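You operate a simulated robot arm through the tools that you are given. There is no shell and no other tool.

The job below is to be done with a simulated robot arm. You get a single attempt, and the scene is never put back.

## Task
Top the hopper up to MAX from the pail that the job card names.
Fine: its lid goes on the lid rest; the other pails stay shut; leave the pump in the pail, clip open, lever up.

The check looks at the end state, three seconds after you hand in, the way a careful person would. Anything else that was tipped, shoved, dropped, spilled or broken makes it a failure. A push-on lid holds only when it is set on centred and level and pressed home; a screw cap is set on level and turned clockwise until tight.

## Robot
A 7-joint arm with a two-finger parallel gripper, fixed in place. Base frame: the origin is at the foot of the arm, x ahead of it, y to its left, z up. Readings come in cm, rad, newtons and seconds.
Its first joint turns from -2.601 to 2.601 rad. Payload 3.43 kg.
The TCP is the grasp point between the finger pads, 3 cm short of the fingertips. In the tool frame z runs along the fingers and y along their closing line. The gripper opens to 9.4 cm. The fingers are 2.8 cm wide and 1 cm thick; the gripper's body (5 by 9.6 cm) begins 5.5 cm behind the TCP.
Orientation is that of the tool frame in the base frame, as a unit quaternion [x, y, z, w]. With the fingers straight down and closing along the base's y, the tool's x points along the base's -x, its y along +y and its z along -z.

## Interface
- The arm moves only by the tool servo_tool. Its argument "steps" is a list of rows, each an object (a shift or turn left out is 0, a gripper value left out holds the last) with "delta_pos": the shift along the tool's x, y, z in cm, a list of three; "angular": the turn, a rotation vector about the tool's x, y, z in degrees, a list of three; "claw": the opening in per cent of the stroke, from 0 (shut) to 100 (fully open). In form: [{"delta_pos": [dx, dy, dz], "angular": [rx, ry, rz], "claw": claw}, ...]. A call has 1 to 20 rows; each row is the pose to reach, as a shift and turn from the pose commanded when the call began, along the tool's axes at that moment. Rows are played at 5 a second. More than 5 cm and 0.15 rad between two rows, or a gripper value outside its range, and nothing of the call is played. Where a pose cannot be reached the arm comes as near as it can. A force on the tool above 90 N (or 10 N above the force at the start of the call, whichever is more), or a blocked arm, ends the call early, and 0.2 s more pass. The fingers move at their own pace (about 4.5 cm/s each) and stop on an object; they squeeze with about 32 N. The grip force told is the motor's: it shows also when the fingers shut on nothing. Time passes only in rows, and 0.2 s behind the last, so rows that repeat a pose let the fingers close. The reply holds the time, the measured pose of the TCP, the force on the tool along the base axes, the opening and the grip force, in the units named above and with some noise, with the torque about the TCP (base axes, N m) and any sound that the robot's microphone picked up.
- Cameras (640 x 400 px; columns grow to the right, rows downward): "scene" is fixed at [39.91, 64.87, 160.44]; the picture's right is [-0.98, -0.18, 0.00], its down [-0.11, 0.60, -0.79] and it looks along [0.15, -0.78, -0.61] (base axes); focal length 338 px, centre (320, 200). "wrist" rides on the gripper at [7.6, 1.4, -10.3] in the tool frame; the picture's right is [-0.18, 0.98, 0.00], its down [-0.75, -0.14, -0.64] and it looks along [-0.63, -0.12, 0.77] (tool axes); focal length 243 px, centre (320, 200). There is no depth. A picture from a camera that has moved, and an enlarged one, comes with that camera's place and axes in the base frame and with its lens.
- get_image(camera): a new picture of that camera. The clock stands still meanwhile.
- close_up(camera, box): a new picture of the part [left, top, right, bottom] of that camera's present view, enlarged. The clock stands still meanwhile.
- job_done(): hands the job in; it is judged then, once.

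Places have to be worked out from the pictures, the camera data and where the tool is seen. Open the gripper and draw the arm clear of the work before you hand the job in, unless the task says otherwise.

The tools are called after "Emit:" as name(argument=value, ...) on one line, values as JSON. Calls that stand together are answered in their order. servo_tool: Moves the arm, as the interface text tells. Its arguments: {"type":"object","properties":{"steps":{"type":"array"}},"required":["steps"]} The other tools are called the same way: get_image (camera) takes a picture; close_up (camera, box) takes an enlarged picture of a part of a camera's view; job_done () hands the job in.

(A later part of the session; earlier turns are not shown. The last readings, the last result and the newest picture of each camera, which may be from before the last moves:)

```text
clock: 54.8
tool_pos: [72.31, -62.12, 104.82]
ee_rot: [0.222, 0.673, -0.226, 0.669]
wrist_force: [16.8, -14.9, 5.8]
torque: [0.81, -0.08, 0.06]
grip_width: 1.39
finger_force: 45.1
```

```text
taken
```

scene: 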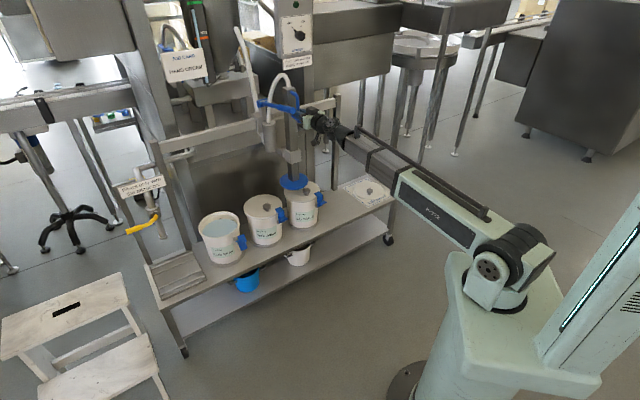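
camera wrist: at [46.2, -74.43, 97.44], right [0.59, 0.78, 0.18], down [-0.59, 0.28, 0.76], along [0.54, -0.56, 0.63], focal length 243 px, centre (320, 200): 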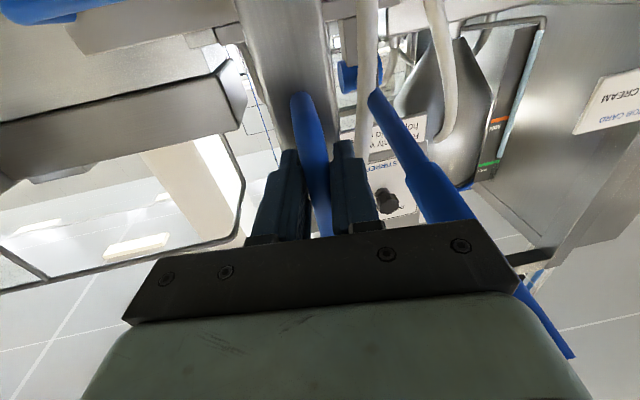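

Moved 24 cm, but a 22 N force along the rack normal has built up and the grip width changed to 1.39 cm. My direction may be slightly off, so I check the grip.

Emit:
get_image(camera="wrist")

Emit:
close_up(camera="scene", box=[240, 60, 380, 220])

Emit:
close_up(camera="wrist", box=[230, 80, 420, 240])

```text
taken
camera wrist: at [65.02, -54.85, 97.22], right [0.59, 0.79, 0.18], down [-0.59, 0.28, 0.76], along [0.55, -0.55, 0.63], focal length 243 px, centre (320, 200)
```

wrist: 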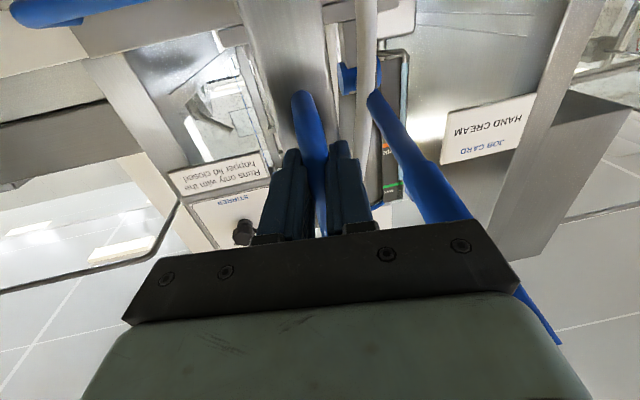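

```text
2.50 times, centred on (310, 140) of scene
camera zoom: at [39.91, 64.87, 160.44], right [-0.98, -0.18, 0.0], down [-0.11, 0.6, -0.79], along [0.15, -0.78, -0.61], focal length 846 px, centre (345, 350)
```

zoom: 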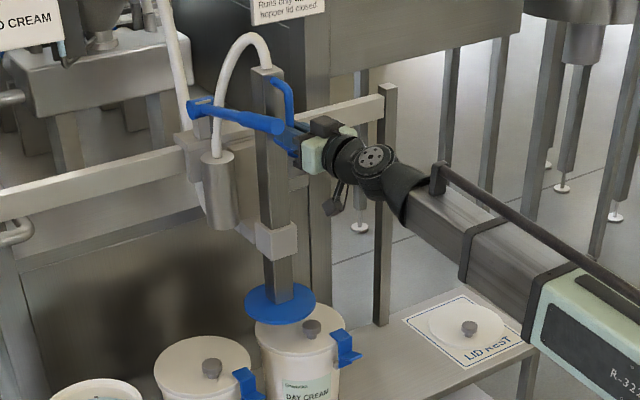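

```text
2.50 times, centred on (325, 160) of wrist
camera zoom: at [65.02, -54.85, 97.22], right [0.59, 0.79, 0.18], down [-0.59, 0.28, 0.76], along [0.55, -0.55, 0.63], focal length 606 px, centre (308, 300)
```

zoom: 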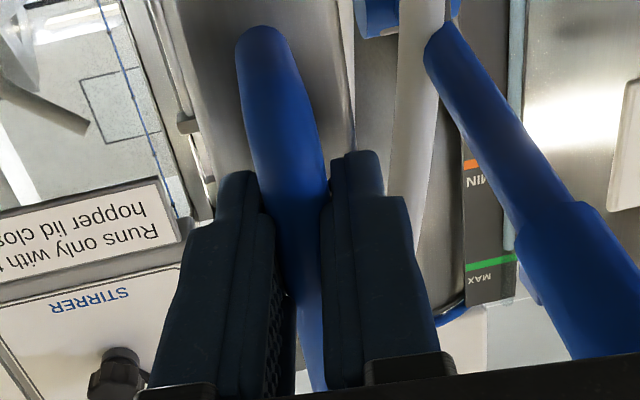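

The grip is still sound; the true rail direction is slightly rotated, about (0.690, 0.724). I correct for that, relieve the normal force, and slide another 30 cm.

Emit:
servo_tool(steps=[{"delta_pos": [0, 1.0, 0.33], "claw": 0}, {"delta_pos": [0, 3.0, 0.56], "claw": 0}, {"delta_pos": [0, 5.5, 0.84], "claw": 0}, {"delta_pos": [0, 8.2, 1.16], "claw": 0}, {"delta_pos": [0, 10.9, 1.46], "claw": 0}, {"delta_pos": [0, 13.6, 1.77], "claw": 0}, {"delta_pos": [0, 16.3, 2.08], "claw": 0}, {"delta_pos": [0, 19.0, 2.39], "claw": 0}, {"delta_pos": [0, 21.7, 2.7], "claw": 0}, {"delta_pos": [0, 24.4, 3.0], "claw": 0}, {"delta_pos": [0, 27.1, 3.31], "claw": 0}, {"delta_pos": [0, 29.0, 3.53], "claw": 0}, {"delta_pos": [0, 29.8, 3.62], "claw": 0}])

Emit:
get_image(camera="scene")

Emit:
get_image(camera="wrist")

```text
clock: 57.6
tool_pos: [93.23, -40.68, 104.49]
ee_rot: [0.224, 0.672, -0.227, 0.668]
wrist_force: [27.3, -26.2, 4.8]
torque: [0.6, -0.43, -0.05]
grip_width: 1.35
finger_force: 45.1
```

```text
taken
```

scene: 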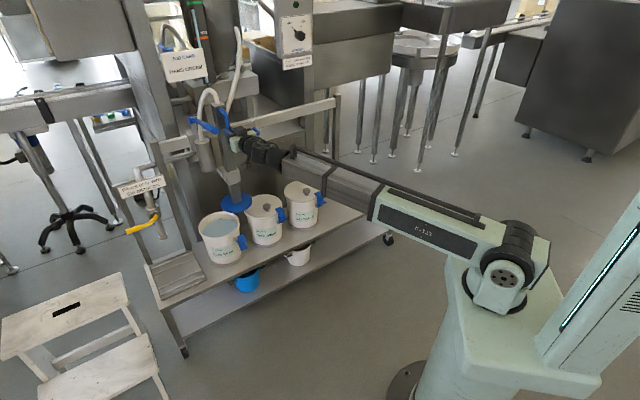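

```text
taken
camera wrist: at [85.78, -33.3, 97.04], right [0.59, 0.78, 0.18], down [-0.59, 0.28, 0.76], along [0.55, -0.55, 0.63], focal length 243 px, centre (320, 200)
```

wrist: 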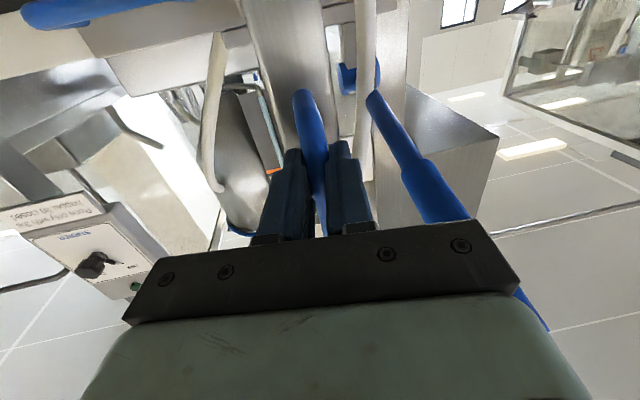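

The disc is approaching the hand cream pail. The normal force grew to 38 N, so the true rail azimuth is nearer (0.6945, 0.7195). I relieve it by moving about 3 mm inward and slide 8 cm more.

Emit:
servo_tool(steps=[{"delta_pos": [0, -0.03, 0.3], "claw": 0}, {"delta_pos": [0, 1.5, 0.48], "claw": 0}, {"delta_pos": [0, 3.5, 0.72], "claw": 0}, {"delta_pos": [0, 5.5, 0.96], "claw": 0}, {"delta_pos": [0, 7.0, 1.15], "claw": 0}, {"delta_pos": [0, 8.0, 1.27], "claw": 0}])

Emit:
close_up(camera="scene", box=[170, 150, 290, 270])

Emit:
close_up(camera="scene", box=[150, 60, 310, 180])

```text
clock: 59.0
tool_pos: [99.1, -34.68, 104.58]
ee_rot: [0.221, 0.673, -0.225, 0.669]
wrist_force: [7.5, -0.6, 6.1]
torque: [0.67, -0.48, 0.13]
grip_width: 1.36
finger_force: 45.6
```

```text
3.33 times, centred on (230, 210) of scene
camera zoom: at [39.91, 64.87, 160.44], right [-0.98, -0.18, 0.0], down [-0.11, 0.6, -0.79], along [0.15, -0.78, -0.61], focal length 1128 px, centre (620, 167)
```

zoom: 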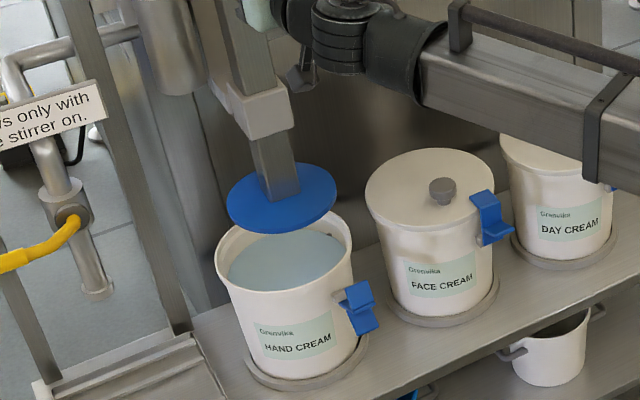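

```text
3.33 times, centred on (230, 120) of scene
camera zoom: at [39.91, 64.87, 160.44], right [-0.98, -0.18, 0.0], down [-0.11, 0.6, -0.79], along [0.15, -0.78, -0.61], focal length 1128 px, centre (620, 467)
```

zoom: 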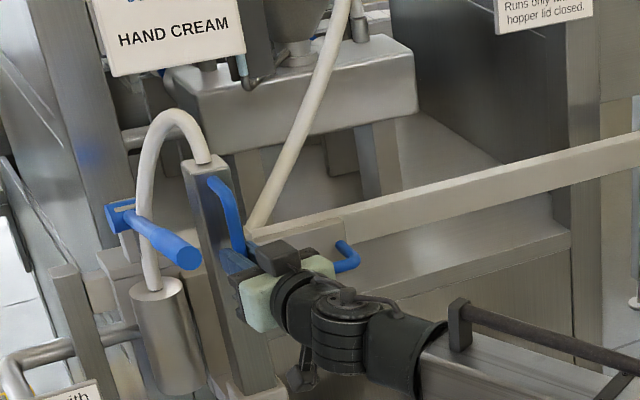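

The disc now hovers close to the hand cream pail; I estimate about 1.4 cm short along the rail. I slide that much, then look again.

Emit:
servo_tool(steps=[{"delta_pos": [0, 0.7, 0.08], "claw": 0}, {"delta_pos": [0, 1.4, 0.17], "claw": 0}, {"delta_pos": [0, 1.4, 0.17], "claw": 0}])

Emit:
close_up(camera="scene", box=[190, 175, 270, 265])

Emit:
get_image(camera="wrist")

```text
clock: 59.8
tool_pos: [99.8, -33.92, 104.48]
ee_rot: [0.224, 0.672, -0.227, 0.669]
wrist_force: [6.3, -5.6, 5.1]
torque: [0.49, -0.52, -0.04]
grip_width: 1.37
finger_force: 45.0
```

```text
4.44 times, centred on (230, 220) of scene
camera zoom: at [39.91, 64.87, 160.44], right [-0.98, -0.18, 0.0], down [-0.11, 0.6, -0.79], along [0.15, -0.78, -0.61], focal length 1505 px, centre (720, 111)
```

zoom: 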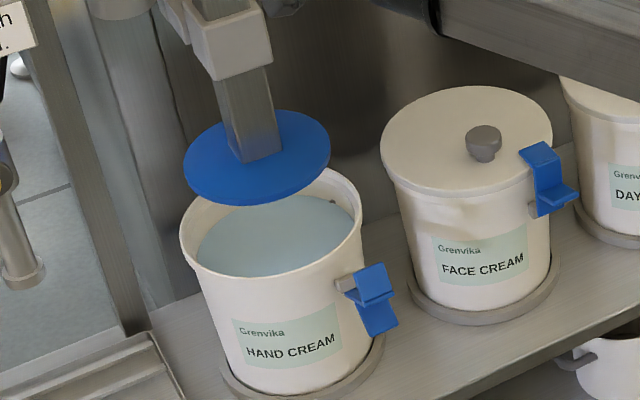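

```text
taken
camera wrist: at [92.57, -26.5, 96.97], right [0.59, 0.78, 0.18], down [-0.59, 0.28, 0.76], along [0.54, -0.56, 0.63], focal length 243 px, centre (320, 200)
```

wrist: 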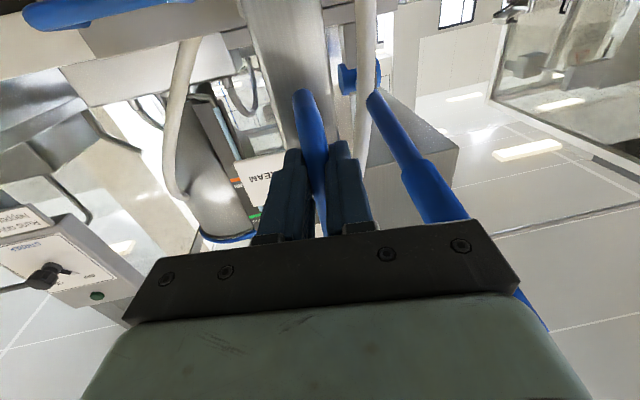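

The disc looks nearly centred. To remove the parallax, I first lower the column about 4.5 cm, to just above the rim, and then compare the disc with the pail opening.

Emit:
servo_tool(steps=[{"delta_pos": [0.5, 0, 0], "claw": 0}, {"delta_pos": [1.2, 0, 0], "claw": 0}, {"delta_pos": [2.2, 0, 0], "claw": 0}, {"delta_pos": [3.2, 0, 0], "claw": 0}, {"delta_pos": [4.2, 0, 0], "claw": 0}])

Emit:
close_up(camera="scene", box=[190, 175, 270, 265])

Emit:
close_up(camera="scene", box=[150, 60, 310, 180])

```text
clock: 61.0
tool_pos: [99.89, -33.91, 100.33]
ee_rot: [0.224, 0.672, -0.227, 0.668]
wrist_force: [13.3, -6.0, -6.2]
torque: [0.96, 0.34, 0.09]
grip_width: 1.38
finger_force: 44.6
```

```text
4.44 times, centred on (230, 220) of scene
camera zoom: at [39.91, 64.87, 160.44], right [-0.98, -0.18, 0.0], down [-0.11, 0.6, -0.79], along [0.15, -0.78, -0.61], focal length 1505 px, centre (720, 111)
```

zoom: 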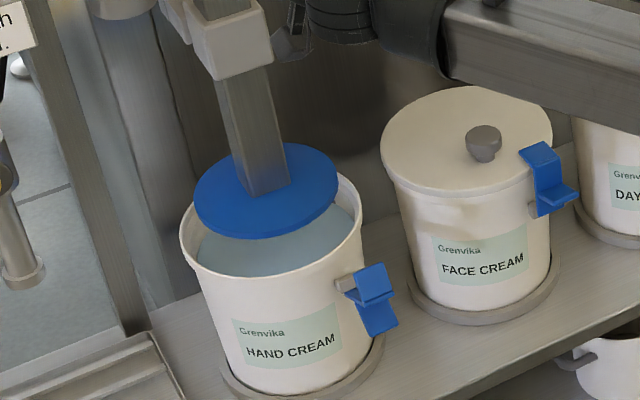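

```text
3.33 times, centred on (230, 120) of scene
camera zoom: at [39.91, 64.87, 160.44], right [-0.98, -0.18, 0.0], down [-0.11, 0.6, -0.79], along [0.15, -0.78, -0.61], focal length 1128 px, centre (620, 467)
```

zoom: 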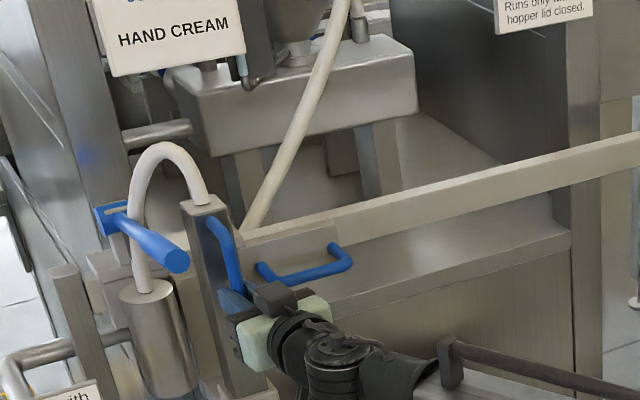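

The column moved down smoothly. I zoom further to compare the disc with the pail's inner rim.

Emit:
close_up(camera="scene", box=[205, 200, 255, 240])

```text
10.00 times, centred on (230, 220) of scene
camera zoom: at [39.91, 64.87, 160.44], right [-0.98, -0.18, 0.0], down [-0.11, 0.6, -0.79], along [0.15, -0.78, -0.61], focal length 3385 px, centre (1220, 0)
```

zoom: 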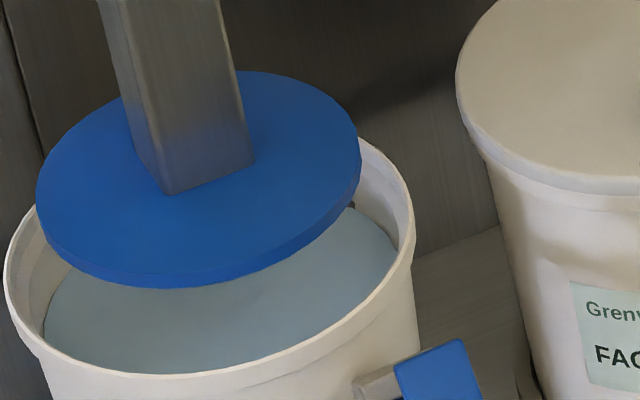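

By the arm's own readings the column is at about (105.2, -38.8) and the pail centre at about (105.2, -38.1). I nudge 0.4 cm further along the rail, lower 1.6 cm to just above the rim, and re-check.

Emit:
servo_tool(steps=[{"delta_pos": [0, 0.25, 0.03], "claw": 0}, {"delta_pos": [0, 0.45, 0.05], "claw": 0}, {"delta_pos": [0.6, 0.45, 0.05], "claw": 0}, {"delta_pos": [1.2, 0.45, 0.05], "claw": 0}, {"delta_pos": [1.6, 0.45, 0.05], "claw": 0}])

Emit:
close_up(camera="scene", box=[205, 200, 255, 240])

```text
clock: 62.2
tool_pos: [99.8, -33.86, 98.63]
ee_rot: [0.225, 0.672, -0.228, 0.668]
wrist_force: [-3.6, -27.6, -5.8]
torque: [0.53, -0.44, -0.27]
grip_width: 1.33
finger_force: 45.0
```

```text
10.00 times, centred on (230, 220) of scene
camera zoom: at [39.91, 64.87, 160.44], right [-0.98, -0.18, 0.0], down [-0.11, 0.6, -0.79], along [0.15, -0.78, -0.61], focal length 3385 px, centre (1220, 0)
```

zoom: 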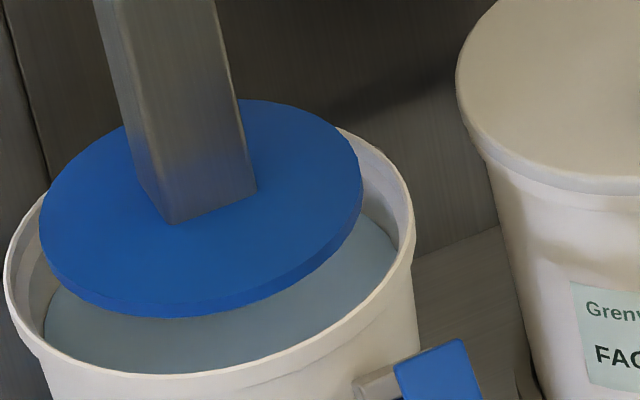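

The carriage didn't move further along the rail and now resists with 22 N, so it's at its end stop, which should line it up with this pail. I take that side load off and lower 1.5 cm gently into the opening, watching the forces.

Emit:
servo_tool(steps=[{"delta_pos": [0, -0.35, -0.04], "claw": 0}, {"delta_pos": [0.5, -0.35, -0.04], "claw": 0}, {"delta_pos": [1.0, -0.35, -0.04], "claw": 0}, {"delta_pos": [1.5, -0.35, -0.04], "claw": 0}])

Emit:
close_up(camera="scene", box=[205, 200, 255, 240])

```text
clock: 63.2
tool_pos: [99.98, -33.78, 97.19]
ee_rot: [0.222, 0.673, -0.225, 0.669]
wrist_force: [15.9, -12.9, -4.7]
torque: [0.49, -0.53, 0.03]
grip_width: 1.37
finger_force: 44.9
```

```text
10.00 times, centred on (230, 220) of scene
camera zoom: at [39.91, 64.87, 160.44], right [-0.98, -0.18, 0.0], down [-0.11, 0.6, -0.79], along [0.15, -0.78, -0.61], focal length 3385 px, centre (1220, 0)
```

zoom: 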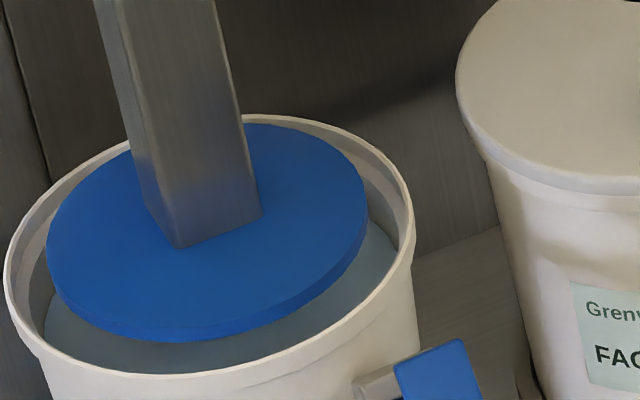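

The disc has entered the opening and sits at rim level with clearance all round. I add a little inward relief and keep lowering.

Emit:
servo_tool(steps=[{"delta_pos": [0.4, 0, 0.15], "claw": 0}, {"delta_pos": [1.0, 0, 0.15], "claw": 0}, {"delta_pos": [1.6, 0, 0.15], "claw": 0}, {"delta_pos": [2.2, 0, 0.15], "claw": 0}, {"delta_pos": [2.8, 0, 0.15], "claw": 0}])

Emit:
close_up(camera="scene", box=[205, 200, 255, 240])

Emit:
close_up(camera="scene", box=[150, 60, 310, 240])

```text
clock: 64.4
tool_pos: [99.84, -33.81, 94.43]
ee_rot: [0.224, 0.672, -0.228, 0.668]
wrist_force: [-3.5, 4.2, -5.1]
torque: [0.75, -0.3, 0.04]
grip_width: 1.34
finger_force: 45.1
```

```text
10.00 times, centred on (230, 220) of scene
camera zoom: at [39.91, 64.87, 160.44], right [-0.98, -0.18, 0.0], down [-0.11, 0.6, -0.79], along [0.15, -0.78, -0.61], focal length 3385 px, centre (1220, 0)
```

zoom: 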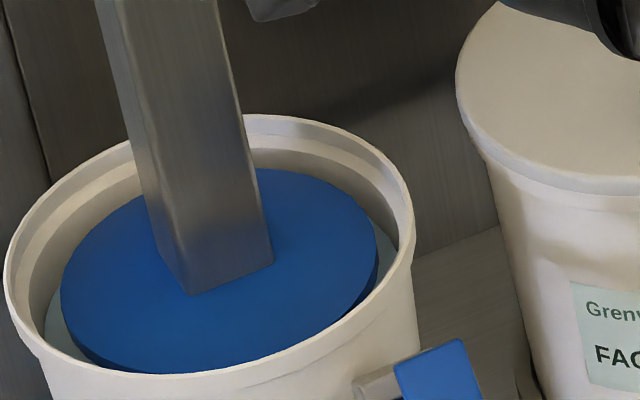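

```text
2.22 times, centred on (230, 150) of scene
camera zoom: at [39.91, 64.87, 160.44], right [-0.98, -0.18, 0.0], down [-0.11, 0.6, -0.79], along [0.15, -0.78, -0.61], focal length 752 px, centre (520, 311)
```

zoom: 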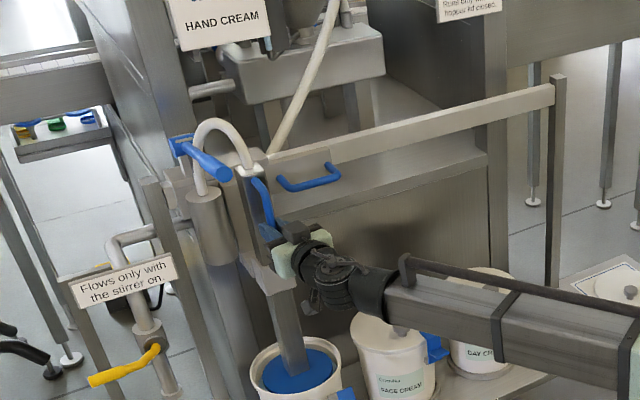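

The disc is inside the pail, centred and near the cream surface, with no added resistance. I keep lowering slowly.

Emit:
servo_tool(steps=[{"delta_pos": [0.6, 0, 0], "claw": 0}, {"delta_pos": [1.2, 0, 0], "claw": 0}, {"delta_pos": [1.8, 0, 0], "claw": 0}, {"delta_pos": [2.4, 0, 0], "claw": 0}, {"delta_pos": [3.0, 0, 0], "claw": 0}])

Emit:
close_up(camera="scene", box=[190, 120, 290, 240])

Emit:
get_image(camera="wrist")

```text
clock: 65.6
tool_pos: [99.73, -33.9, 92.41]
ee_rot: [0.22, 0.668, -0.232, 0.672]
wrist_force: [10.2, -2.7, 85.9]
torque: [-1.65, -1.48, -0.66]
grip_width: 1.43
finger_force: 45.2
```

```text
3.33 times, centred on (240, 180) of scene
camera zoom: at [39.91, 64.87, 160.44], right [-0.98, -0.18, 0.0], down [-0.11, 0.6, -0.79], along [0.15, -0.78, -0.61], focal length 1128 px, centre (587, 267)
```

zoom: 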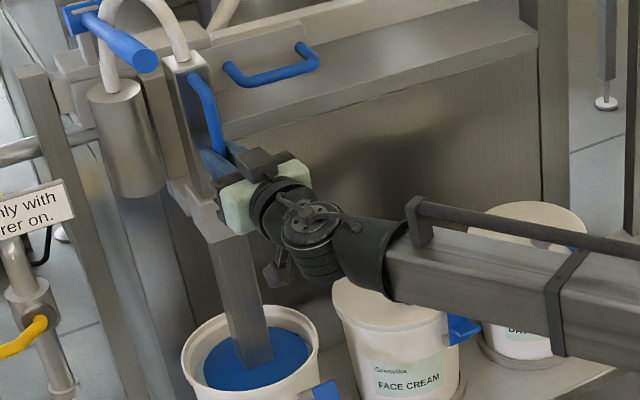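

```text
taken
camera wrist: at [92.44, -26.68, 84.74], right [0.6, 0.78, 0.17], down [-0.6, 0.29, 0.75], along [0.54, -0.55, 0.64], focal length 243 px, centre (320, 200)
```

wrist: 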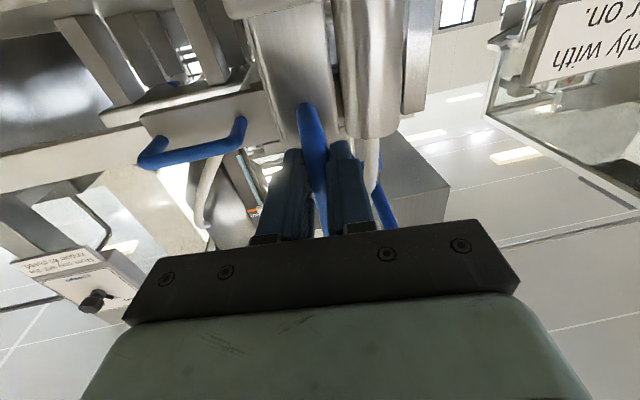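

A hard stop: 86 N upward. I relieve the load right away by raising the command, then inspect.

Emit:
servo_tool(steps=[{"delta_pos": [-0.6, 0, 0], "claw": 0}, {"delta_pos": [-0.9, 0, 0], "claw": 0}, {"delta_pos": [-0.9, 0, 0], "claw": 0}])

Emit:
close_up(camera="scene", box=[205, 200, 255, 240])

Emit:
close_up(camera="scene", box=[195, 125, 255, 215])

Emit:
close_up(camera="wrist", box=[220, 0, 440, 240])

```text
clock: 66.4
tool_pos: [99.66, -33.67, 92.42]
ee_rot: [0.222, 0.672, -0.228, 0.669]
wrist_force: [2.4, -1.9, 36.5]
torque: [-1.44, -0.92, -0.51]
grip_width: 1.44
finger_force: 44.8
```

```text
10.00 times, centred on (230, 220) of scene
camera zoom: at [39.91, 64.87, 160.44], right [-0.98, -0.18, 0.0], down [-0.11, 0.6, -0.79], along [0.15, -0.78, -0.61], focal length 3385 px, centre (1220, 0)
```

zoom: 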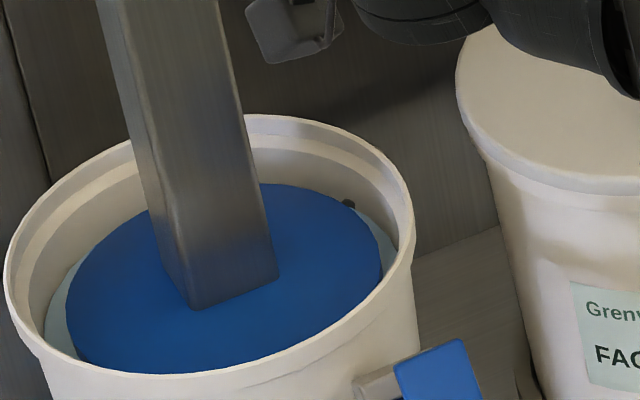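

```text
4.44 times, centred on (225, 170) of scene
camera zoom: at [39.91, 64.87, 160.44], right [-0.98, -0.18, 0.0], down [-0.11, 0.6, -0.79], along [0.15, -0.78, -0.61], focal length 1505 px, centre (742, 333)
```

zoom: 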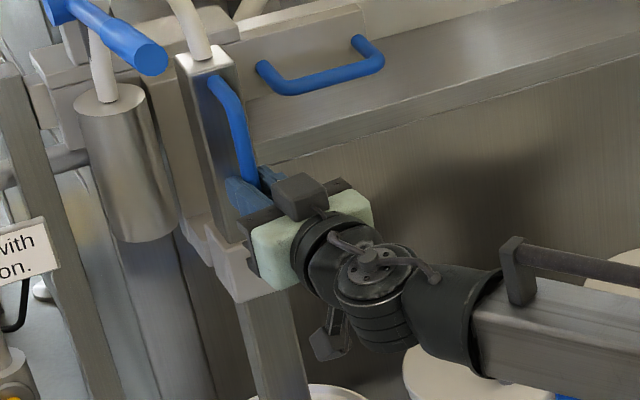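

```text
1.67 times, centred on (330, 120) of wrist
camera zoom: at [92.48, -26.51, 84.89], right [0.59, 0.79, 0.18], down [-0.59, 0.28, 0.76], along [0.54, -0.55, 0.63], focal length 404 px, centre (303, 333)
```

zoom: 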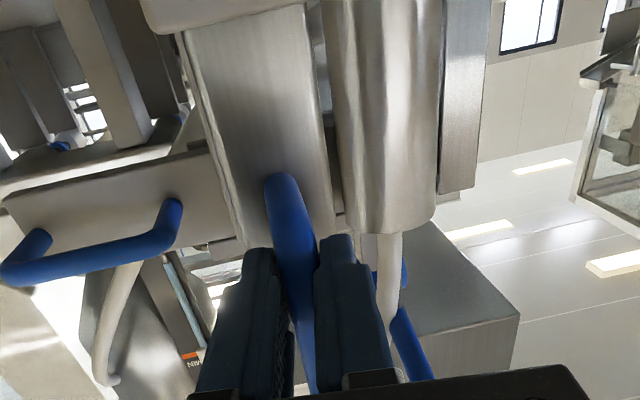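

The disc descended about 0.9 cm and then stopped at the cream surface, while my fingers slid about 1 cm down the bar, so the pump is seated on the cream. I relax the remaining push and open the fingers.

Emit:
servo_tool(steps=[{"delta_pos": [-0.3, 0, 0], "claw": 0}, {"delta_pos": [-0.6, 0, 0], "claw": 0}, {"delta_pos": [-0.6, 0, 0], "claw": 0}])

Emit:
servo_tool(steps=[{"delta_pos": [0, 0, 0], "claw": 20}, {"delta_pos": [0, 0, 0], "claw": 45}, {"delta_pos": [0, 0, 0], "claw": 45}, {"delta_pos": [0, 0, 0], "claw": 45}])

Emit:
close_up(camera="scene", box=[205, 200, 255, 240])

Emit:
get_image(camera="wrist")

```text
clock: 67.2
tool_pos: [99.9, -33.77, 92.83]
ee_rot: [0.223, 0.673, -0.225, 0.668]
wrist_force: [-10.6, 10.5, -7.0]
torque: [0.13, 0.84, -0.78]
grip_width: 1.45
finger_force: 44.5
```

```text
clock: 68.2
tool_pos: [99.84, -33.93, 92.97]
ee_rot: [0.223, 0.672, -0.227, 0.668]
wrist_force: [0.5, -0.3, -0.1]
torque: [-0.02, -0.03, -0.01]
grip_width: 4.27
finger_force: 0.0
```

```text
10.00 times, centred on (230, 220) of scene
camera zoom: at [39.91, 64.87, 160.44], right [-0.98, -0.18, 0.0], down [-0.11, 0.6, -0.79], along [0.15, -0.78, -0.61], focal length 3385 px, centre (1220, 0)
```

zoom: 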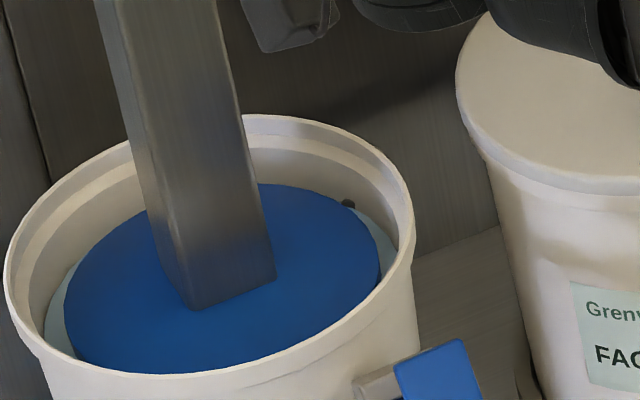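

```text
taken
camera wrist: at [92.58, -26.55, 85.36], right [0.59, 0.78, 0.18], down [-0.59, 0.28, 0.76], along [0.54, -0.55, 0.63], focal length 243 px, centre (320, 200)
```

wrist: 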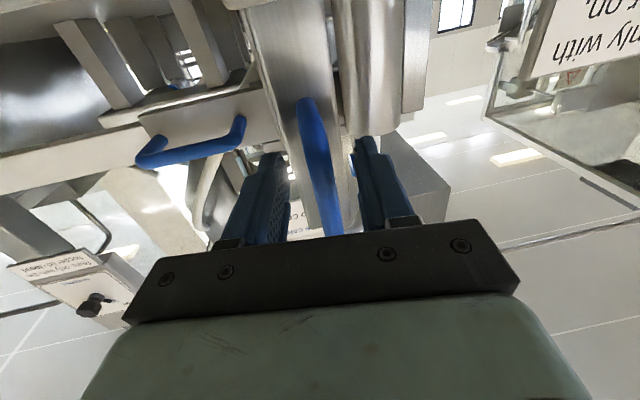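

The pump stays down in the pail after release. I back the fingers away from the D-handle and rise toward the lever to view it.

Emit:
servo_tool(steps=[{"delta_pos": [0, 0, -3], "claw": 45}, {"delta_pos": [0, 0, -7], "claw": 45}, {"delta_pos": [0, 0, -11], "claw": 45}, {"delta_pos": [0, 0, -15], "claw": 45}, {"delta_pos": [-3.5, 0, -18], "claw": 45}, {"delta_pos": [-7, 0, -20], "claw": 45}])

Emit:
get_image(camera="wrist")

Emit:
close_up(camera="scene", box=[150, 70, 310, 240])

Emit:
close_up(camera="scene", box=[170, 0, 230, 60])

```text
clock: 69.6
tool_pos: [84.19, -21.62, 100.01]
ee_rot: [0.223, 0.672, -0.227, 0.669]
wrist_force: [0.7, -0.9, -0.4]
torque: [-0.01, -0.02, 0.01]
grip_width: 4.2
finger_force: 0.0
```

```text
taken
camera wrist: at [76.86, -14.39, 92.5], right [0.59, 0.78, 0.18], down [-0.59, 0.28, 0.76], along [0.54, -0.55, 0.63], focal length 243 px, centre (320, 200)
```

wrist: 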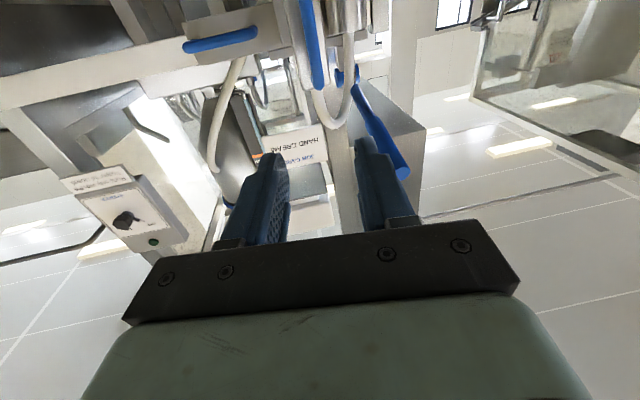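

```text
2.35 times, centred on (230, 155) of scene
camera zoom: at [39.91, 64.87, 160.44], right [-0.98, -0.18, 0.0], down [-0.11, 0.6, -0.79], along [0.15, -0.78, -0.61], focal length 797 px, centre (532, 306)
```

zoom: 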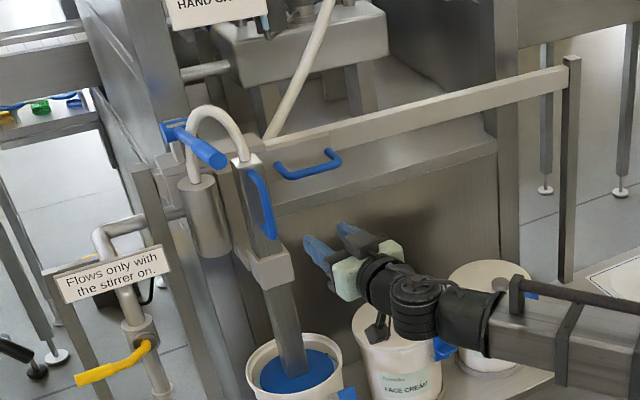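

```text
6.67 times, centred on (200, 30) of scene
camera zoom: at [39.91, 64.87, 160.44], right [-0.98, -0.18, 0.0], down [-0.11, 0.6, -0.79], along [0.15, -0.78, -0.61], focal length 2257 px, centre (1120, 1333)
```

zoom: 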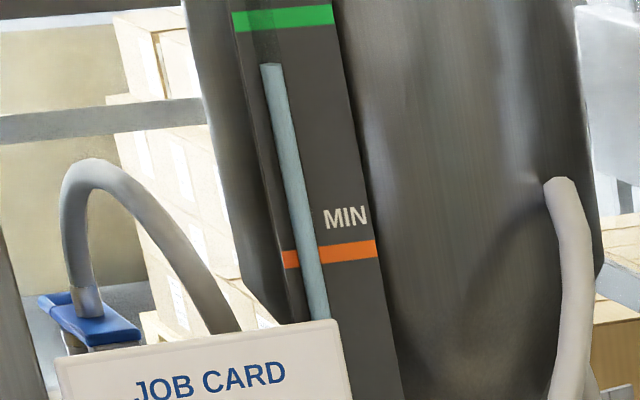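

The gauge reading is clear: MIN at z≈128, MAX at z≈140.6, and the level is now about 2.3 cm below MAX. The lever end should now be at about [99.2, -23.2, 109.9], which matches the scene view. I line the tool up in front of it.

Emit:
servo_tool(steps=[{"delta_pos": [-2.3, 2.2, 1.2], "angular": [1.7, 0, 0], "claw": 60}, {"delta_pos": [-4.6, 4.4, 2.4], "angular": [3.35, 0, 0], "claw": 60}, {"delta_pos": [-6.9, 6.6, 3.7], "angular": [5.0, 0, 0], "claw": 60}, {"delta_pos": [-9.1, 8.76, 4.9], "angular": [6.7, 0, 0], "claw": 60}])

Emit:
get_image(camera="wrist")

Emit:
close_up(camera="scene", box=[170, 80, 290, 170])

```text
clock: 70.6
tool_pos: [93.24, -17.54, 109.08]
ee_rot: [0.263, 0.657, -0.267, 0.654]
wrist_force: [0.3, 0.2, -0.3]
torque: [0.02, -0.01, 0.02]
grip_width: 5.65
finger_force: 0.0
```

```text
taken
camera wrist: at [86.89, -9.49, 101.49], right [0.68, 0.71, 0.18], down [-0.56, 0.34, 0.76], along [0.48, -0.61, 0.63], focal length 243 px, centre (320, 200)
```

wrist: 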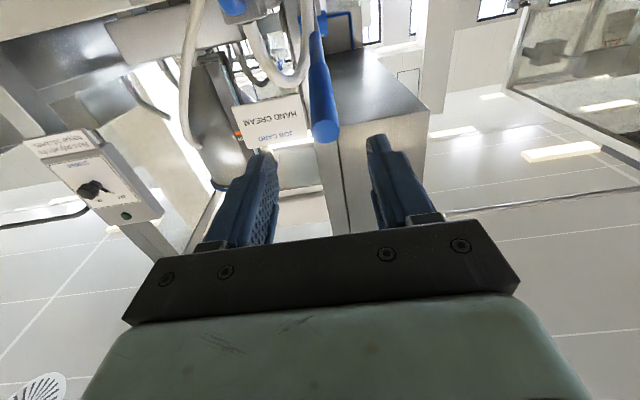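

```text
4.44 times, centred on (230, 125) of scene
camera zoom: at [39.91, 64.87, 160.44], right [-0.98, -0.18, 0.0], down [-0.11, 0.6, -0.79], along [0.15, -0.78, -0.61], focal length 1505 px, centre (720, 533)
```

zoom: 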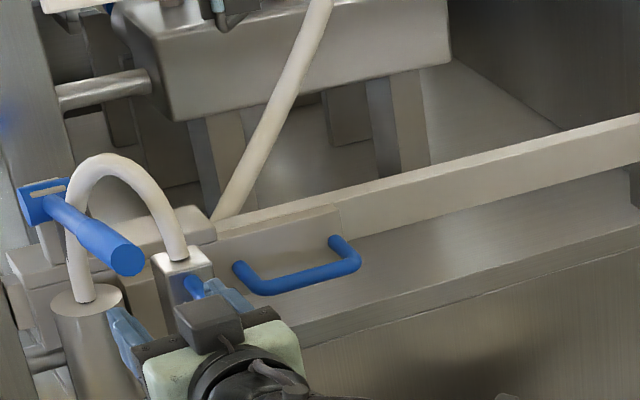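

The lever end is centred between the open fingers, about 8.5 cm ahead. I advance so the pads straddle the grip, then close.

Emit:
servo_tool(steps=[{"delta_pos": [0, 0.1, 3], "claw": 60}, {"delta_pos": [0, 0.2, 6], "claw": 60}, {"delta_pos": [0, 0.28, 9], "claw": 60}, {"delta_pos": [0, 0.28, 12], "claw": 60}, {"delta_pos": [0, 0.28, 12.4], "claw": 60}])

Emit:
get_image(camera="wrist")

Emit:
close_up(camera="scene", box=[170, 80, 290, 170])

```text
clock: 71.8
tool_pos: [102.23, -26.29, 109.03]
ee_rot: [0.261, 0.658, -0.266, 0.654]
wrist_force: [0.2, 0.3, -0.5]
torque: [-0.02, -0.01, -0.01]
grip_width: 5.69
finger_force: 0.1
```

```text
taken
camera wrist: at [95.95, -18.11, 101.46], right [0.68, 0.71, 0.18], down [-0.56, 0.34, 0.76], along [0.48, -0.61, 0.63], focal length 243 px, centre (320, 200)
```

wrist: 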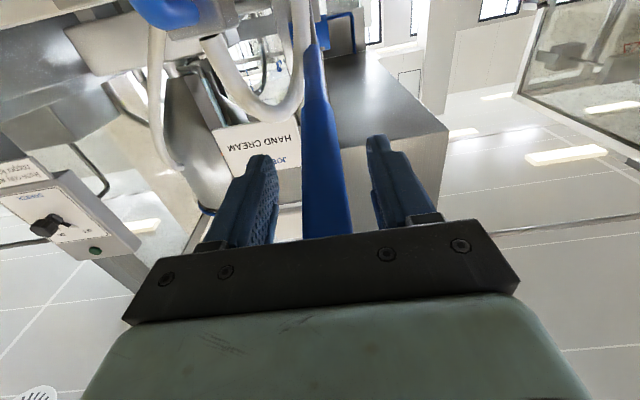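

```text
4.44 times, centred on (230, 125) of scene
camera zoom: at [39.91, 64.87, 160.44], right [-0.98, -0.18, 0.0], down [-0.11, 0.6, -0.79], along [0.15, -0.78, -0.61], focal length 1505 px, centre (720, 533)
```

zoom: 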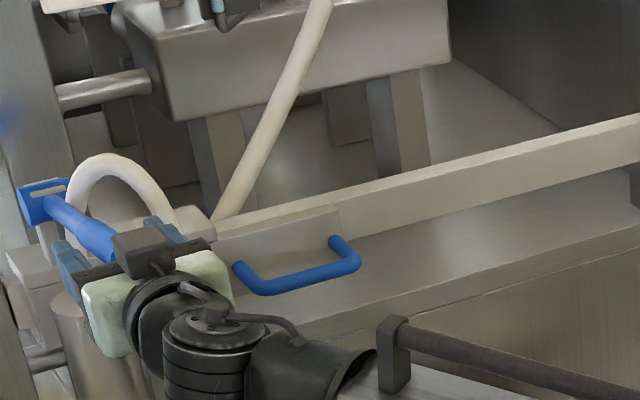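

The grip bar lies between the pads. I close on it.

Emit:
servo_tool(steps=[{"delta_pos": [0, 0, 0], "claw": 0}, {"delta_pos": [0, 0, 0], "claw": 0}, {"delta_pos": [0, 0, 0], "claw": 0}, {"delta_pos": [0, 0, 0], "claw": 0}])

Emit:
get_image(camera="wrist")

```text
clock: 72.8
tool_pos: [102.29, -26.16, 109.03]
ee_rot: [0.262, 0.658, -0.266, 0.654]
wrist_force: [5.4, 2.4, 0.5]
torque: [-0.08, -0.02, -0.42]
grip_width: 2.82
finger_force: 45.2
```

```text
taken
camera wrist: at [95.97, -18.07, 101.46], right [0.68, 0.71, 0.18], down [-0.56, 0.34, 0.76], along [0.48, -0.61, 0.63], focal length 243 px, centre (320, 200)
```

wrist: 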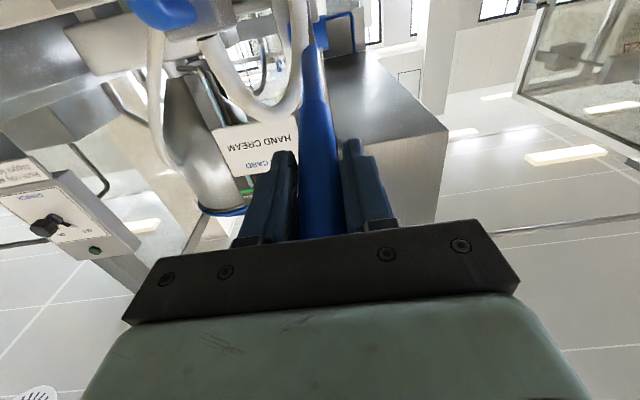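

The lever is gripped (2.82 cm). I start a down-stroke along the arc about the pivot (radius about 22.5 cm), the first 12° as a test.

Emit:
servo_tool(steps=[{"delta_pos": [0.77, 0, -0.15], "claw": 0}, {"delta_pos": [1.54, 0, -0.27], "claw": 0}, {"delta_pos": [2.3, 0, -0.37], "claw": 0}, {"delta_pos": [3.1, 0, -0.44], "claw": 0}, {"delta_pos": [3.9, 0, -0.48], "claw": 0}, {"delta_pos": [4.67, 0, -0.49], "claw": 0}])

Emit:
close_up(camera="scene", box=[150, 60, 310, 240])

Emit:
close_up(camera="scene", box=[170, 0, 230, 60])

```text
clock: 74.2
tool_pos: [101.87, -25.86, 104.18]
ee_rot: [0.262, 0.657, -0.266, 0.655]
wrist_force: [2.8, 4.5, 11.2]
torque: [-1.05, -0.63, -1.61]
grip_width: 2.85
finger_force: 44.4
```

```text
2.22 times, centred on (230, 150) of scene
camera zoom: at [39.91, 64.87, 160.44], right [-0.98, -0.18, 0.0], down [-0.11, 0.6, -0.79], along [0.15, -0.78, -0.61], focal length 752 px, centre (520, 311)
```

zoom: 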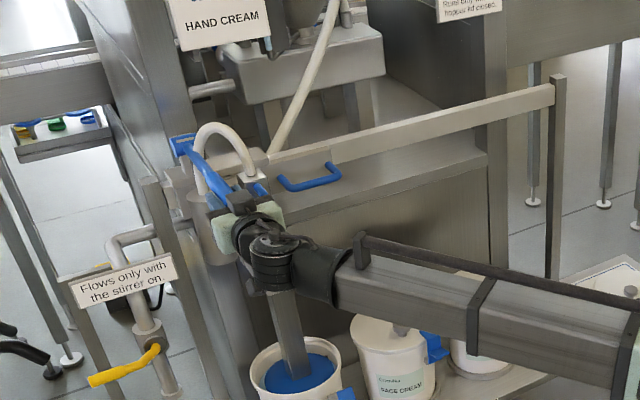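

```text
6.67 times, centred on (200, 30) of scene
camera zoom: at [39.91, 64.87, 160.44], right [-0.98, -0.18, 0.0], down [-0.11, 0.6, -0.79], along [0.15, -0.78, -0.61], focal length 2257 px, centre (1120, 1333)
```

zoom: 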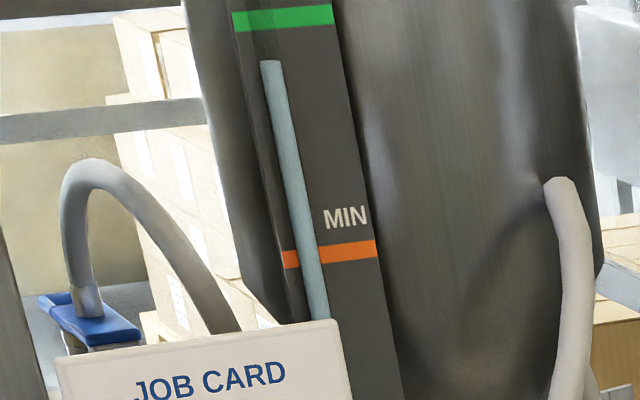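

Pumping works: the gauge rose slightly with the first 12°, and the force is only about 11 N. I continue the down-stroke toward -28°.

Emit:
servo_tool(steps=[{"delta_pos": [0.78, 0, 0.02], "claw": 0}, {"delta_pos": [1.56, 0, 0.05], "claw": 0}, {"delta_pos": [2.34, 0, 0.13], "claw": 0}, {"delta_pos": [3.12, 0, 0.22], "claw": 0}, {"delta_pos": [3.9, 0, 0.35], "claw": 0}, {"delta_pos": [4.67, 0, 0.49], "claw": 0}, {"delta_pos": [5.43, 0, 0.68], "claw": 0}, {"delta_pos": [6.19, 0, 0.87], "claw": 0}, {"delta_pos": [6.95, 0, 1.1], "claw": 0}, {"delta_pos": [7.68, 0, 1.35], "claw": 0}])

Emit:
close_up(camera="scene", box=[170, 0, 230, 60])

Emit:
get_image(camera="wrist")

```text
clock: 76.4
tool_pos: [102.75, -26.75, 96.6]
ee_rot: [0.262, 0.657, -0.266, 0.654]
wrist_force: [-12.3, 16.4, 6.2]
torque: [-0.86, -0.65, -0.45]
grip_width: 2.8
finger_force: 45.1
```

```text
6.67 times, centred on (200, 30) of scene
camera zoom: at [39.91, 64.87, 160.44], right [-0.98, -0.18, 0.0], down [-0.11, 0.6, -0.79], along [0.15, -0.78, -0.61], focal length 2257 px, centre (1120, 1333)
```

zoom: 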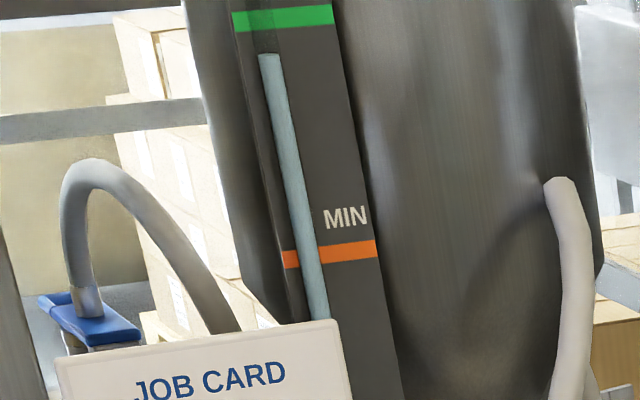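

```text
taken
camera wrist: at [96.46, -18.59, 89.11], right [0.68, 0.71, 0.18], down [-0.56, 0.35, 0.76], along [0.48, -0.61, 0.63], focal length 243 px, centre (320, 200)
```

wrist: 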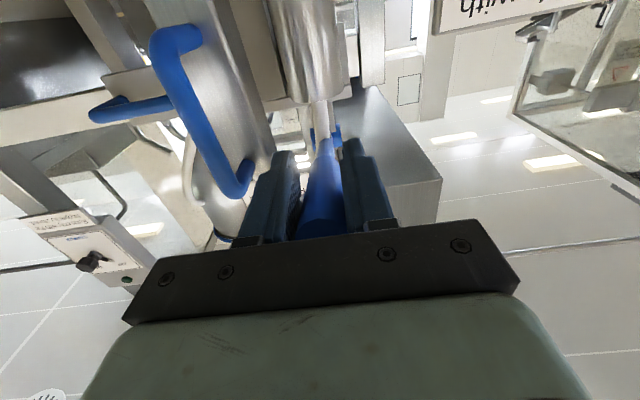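

The level is climbing, from px 65 to 55 against the MAX mark at about 20. I continue the stroke a little more to find its bottom.

Emit:
servo_tool(steps=[{"delta_pos": [0.72, 0, 0.12], "claw": 0}, {"delta_pos": [1.45, 0, 0.42], "claw": 0}, {"delta_pos": [2.15, 0, 0.72], "claw": 0}, {"delta_pos": [2.85, 0, 1.05], "claw": 0}, {"delta_pos": [3.55, 0, 1.42], "claw": 0}, {"delta_pos": [4.21, 0, 1.8], "claw": 0}])

Emit:
close_up(camera="scene", box=[170, 0, 230, 60])

Emit:
close_up(camera="scene", box=[170, 80, 290, 200])

```text
clock: 77.8
tool_pos: [103.98, -27.91, 92.7]
ee_rot: [0.261, 0.657, -0.266, 0.656]
wrist_force: [-12.6, 20.0, 34.8]
torque: [0.53, 0.52, -0.31]
grip_width: 2.86
finger_force: 45.4
```

```text
6.67 times, centred on (200, 30) of scene
camera zoom: at [39.91, 64.87, 160.44], right [-0.98, -0.18, 0.0], down [-0.11, 0.6, -0.79], along [0.15, -0.78, -0.61], focal length 2257 px, centre (1120, 1333)
```

zoom: 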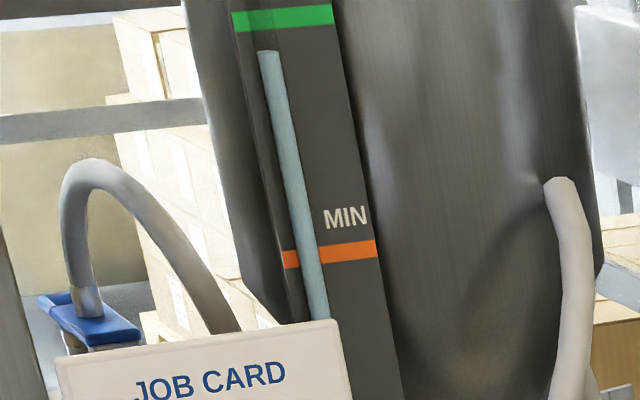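

```text
3.33 times, centred on (230, 140) of scene
camera zoom: at [39.91, 64.87, 160.44], right [-0.98, -0.18, 0.0], down [-0.11, 0.6, -0.79], along [0.15, -0.78, -0.61], focal length 1128 px, centre (620, 400)
```

zoom: 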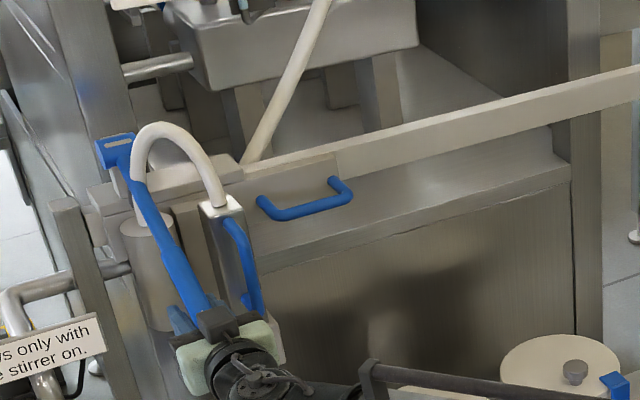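

That's the bottom of the stroke: θ≈-31° with rising resistance, and one stroke gave about 14 px of the 45 px needed. I raise the lever back up along the arc.

Emit:
servo_tool(steps=[{"delta_pos": [-1.36, 0, -0.76], "claw": 0}, {"delta_pos": [-2.76, 0, -1.43], "claw": 0}, {"delta_pos": [-4.21, 0, -1.99], "claw": 0}, {"delta_pos": [-5.7, 0, -2.45], "claw": 0}, {"delta_pos": [-7.22, 0, -2.81], "claw": 0}, {"delta_pos": [-8.77, 0, -3.05], "claw": 0}, {"delta_pos": [-10.33, 0, -3.2], "claw": 0}, {"delta_pos": [-11.89, 0, -3.22], "claw": 0}, {"delta_pos": [-13.46, 0, -3.15], "claw": 0}, {"delta_pos": [-15.02, 0, -2.95], "claw": 0}, {"delta_pos": [-16.56, 0, -2.66], "claw": 0}])

Emit:
close_up(camera="scene", box=[170, 0, 230, 60])

Emit:
get_image(camera="wrist")

Emit:
close_up(camera="scene", box=[150, 60, 310, 240])

```text
clock: 80.1
tool_pos: [101.83, -25.97, 106.27]
ee_rot: [0.269, 0.664, -0.259, 0.647]
wrist_force: [-0.2, 2.4, -18.1]
torque: [0.28, 0.47, -0.12]
grip_width: 0.0
finger_force: 32.7
stopped in row 11: the force on the tool passed its limit at 111 N (the readings are from after the stop); the commanded pose is now the measured one
```

```text
6.67 times, centred on (200, 30) of scene
camera zoom: at [39.91, 64.87, 160.44], right [-0.98, -0.18, 0.0], down [-0.11, 0.6, -0.79], along [0.15, -0.78, -0.61], focal length 2257 px, centre (1120, 1333)
```

zoom: 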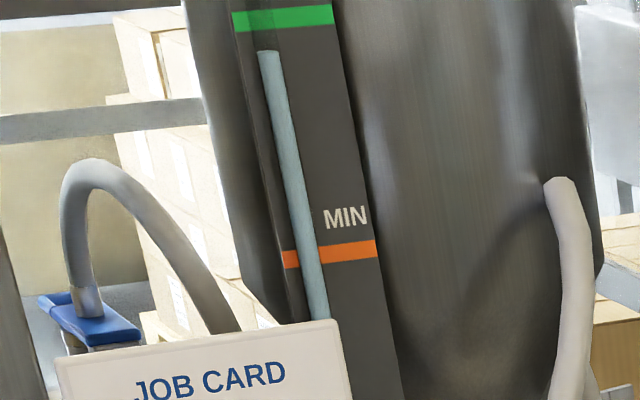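

```text
taken
camera wrist: at [95.35, -17.55, 99.09], right [0.69, 0.7, 0.19], down [-0.55, 0.33, 0.77], along [0.48, -0.63, 0.61], focal length 243 px, centre (320, 200)
```

wrist: 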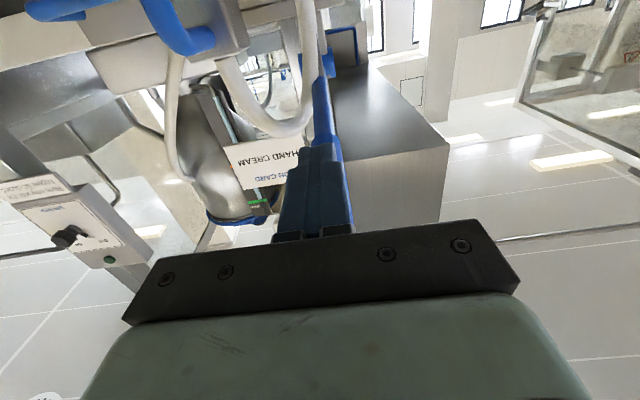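

```text
2.22 times, centred on (230, 150) of scene
camera zoom: at [39.91, 64.87, 160.44], right [-0.98, -0.18, 0.0], down [-0.11, 0.6, -0.79], along [0.15, -0.78, -0.61], focal length 752 px, centre (520, 311)
```

zoom: 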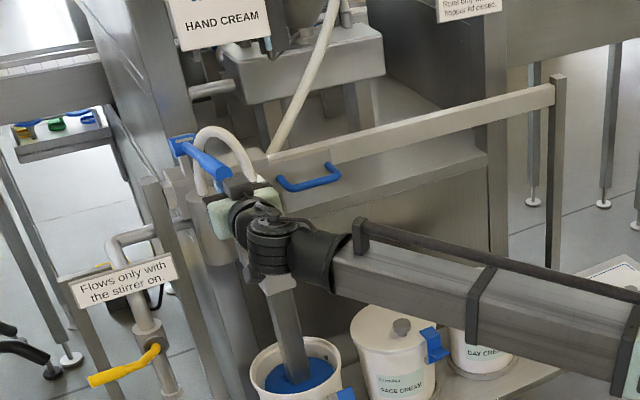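

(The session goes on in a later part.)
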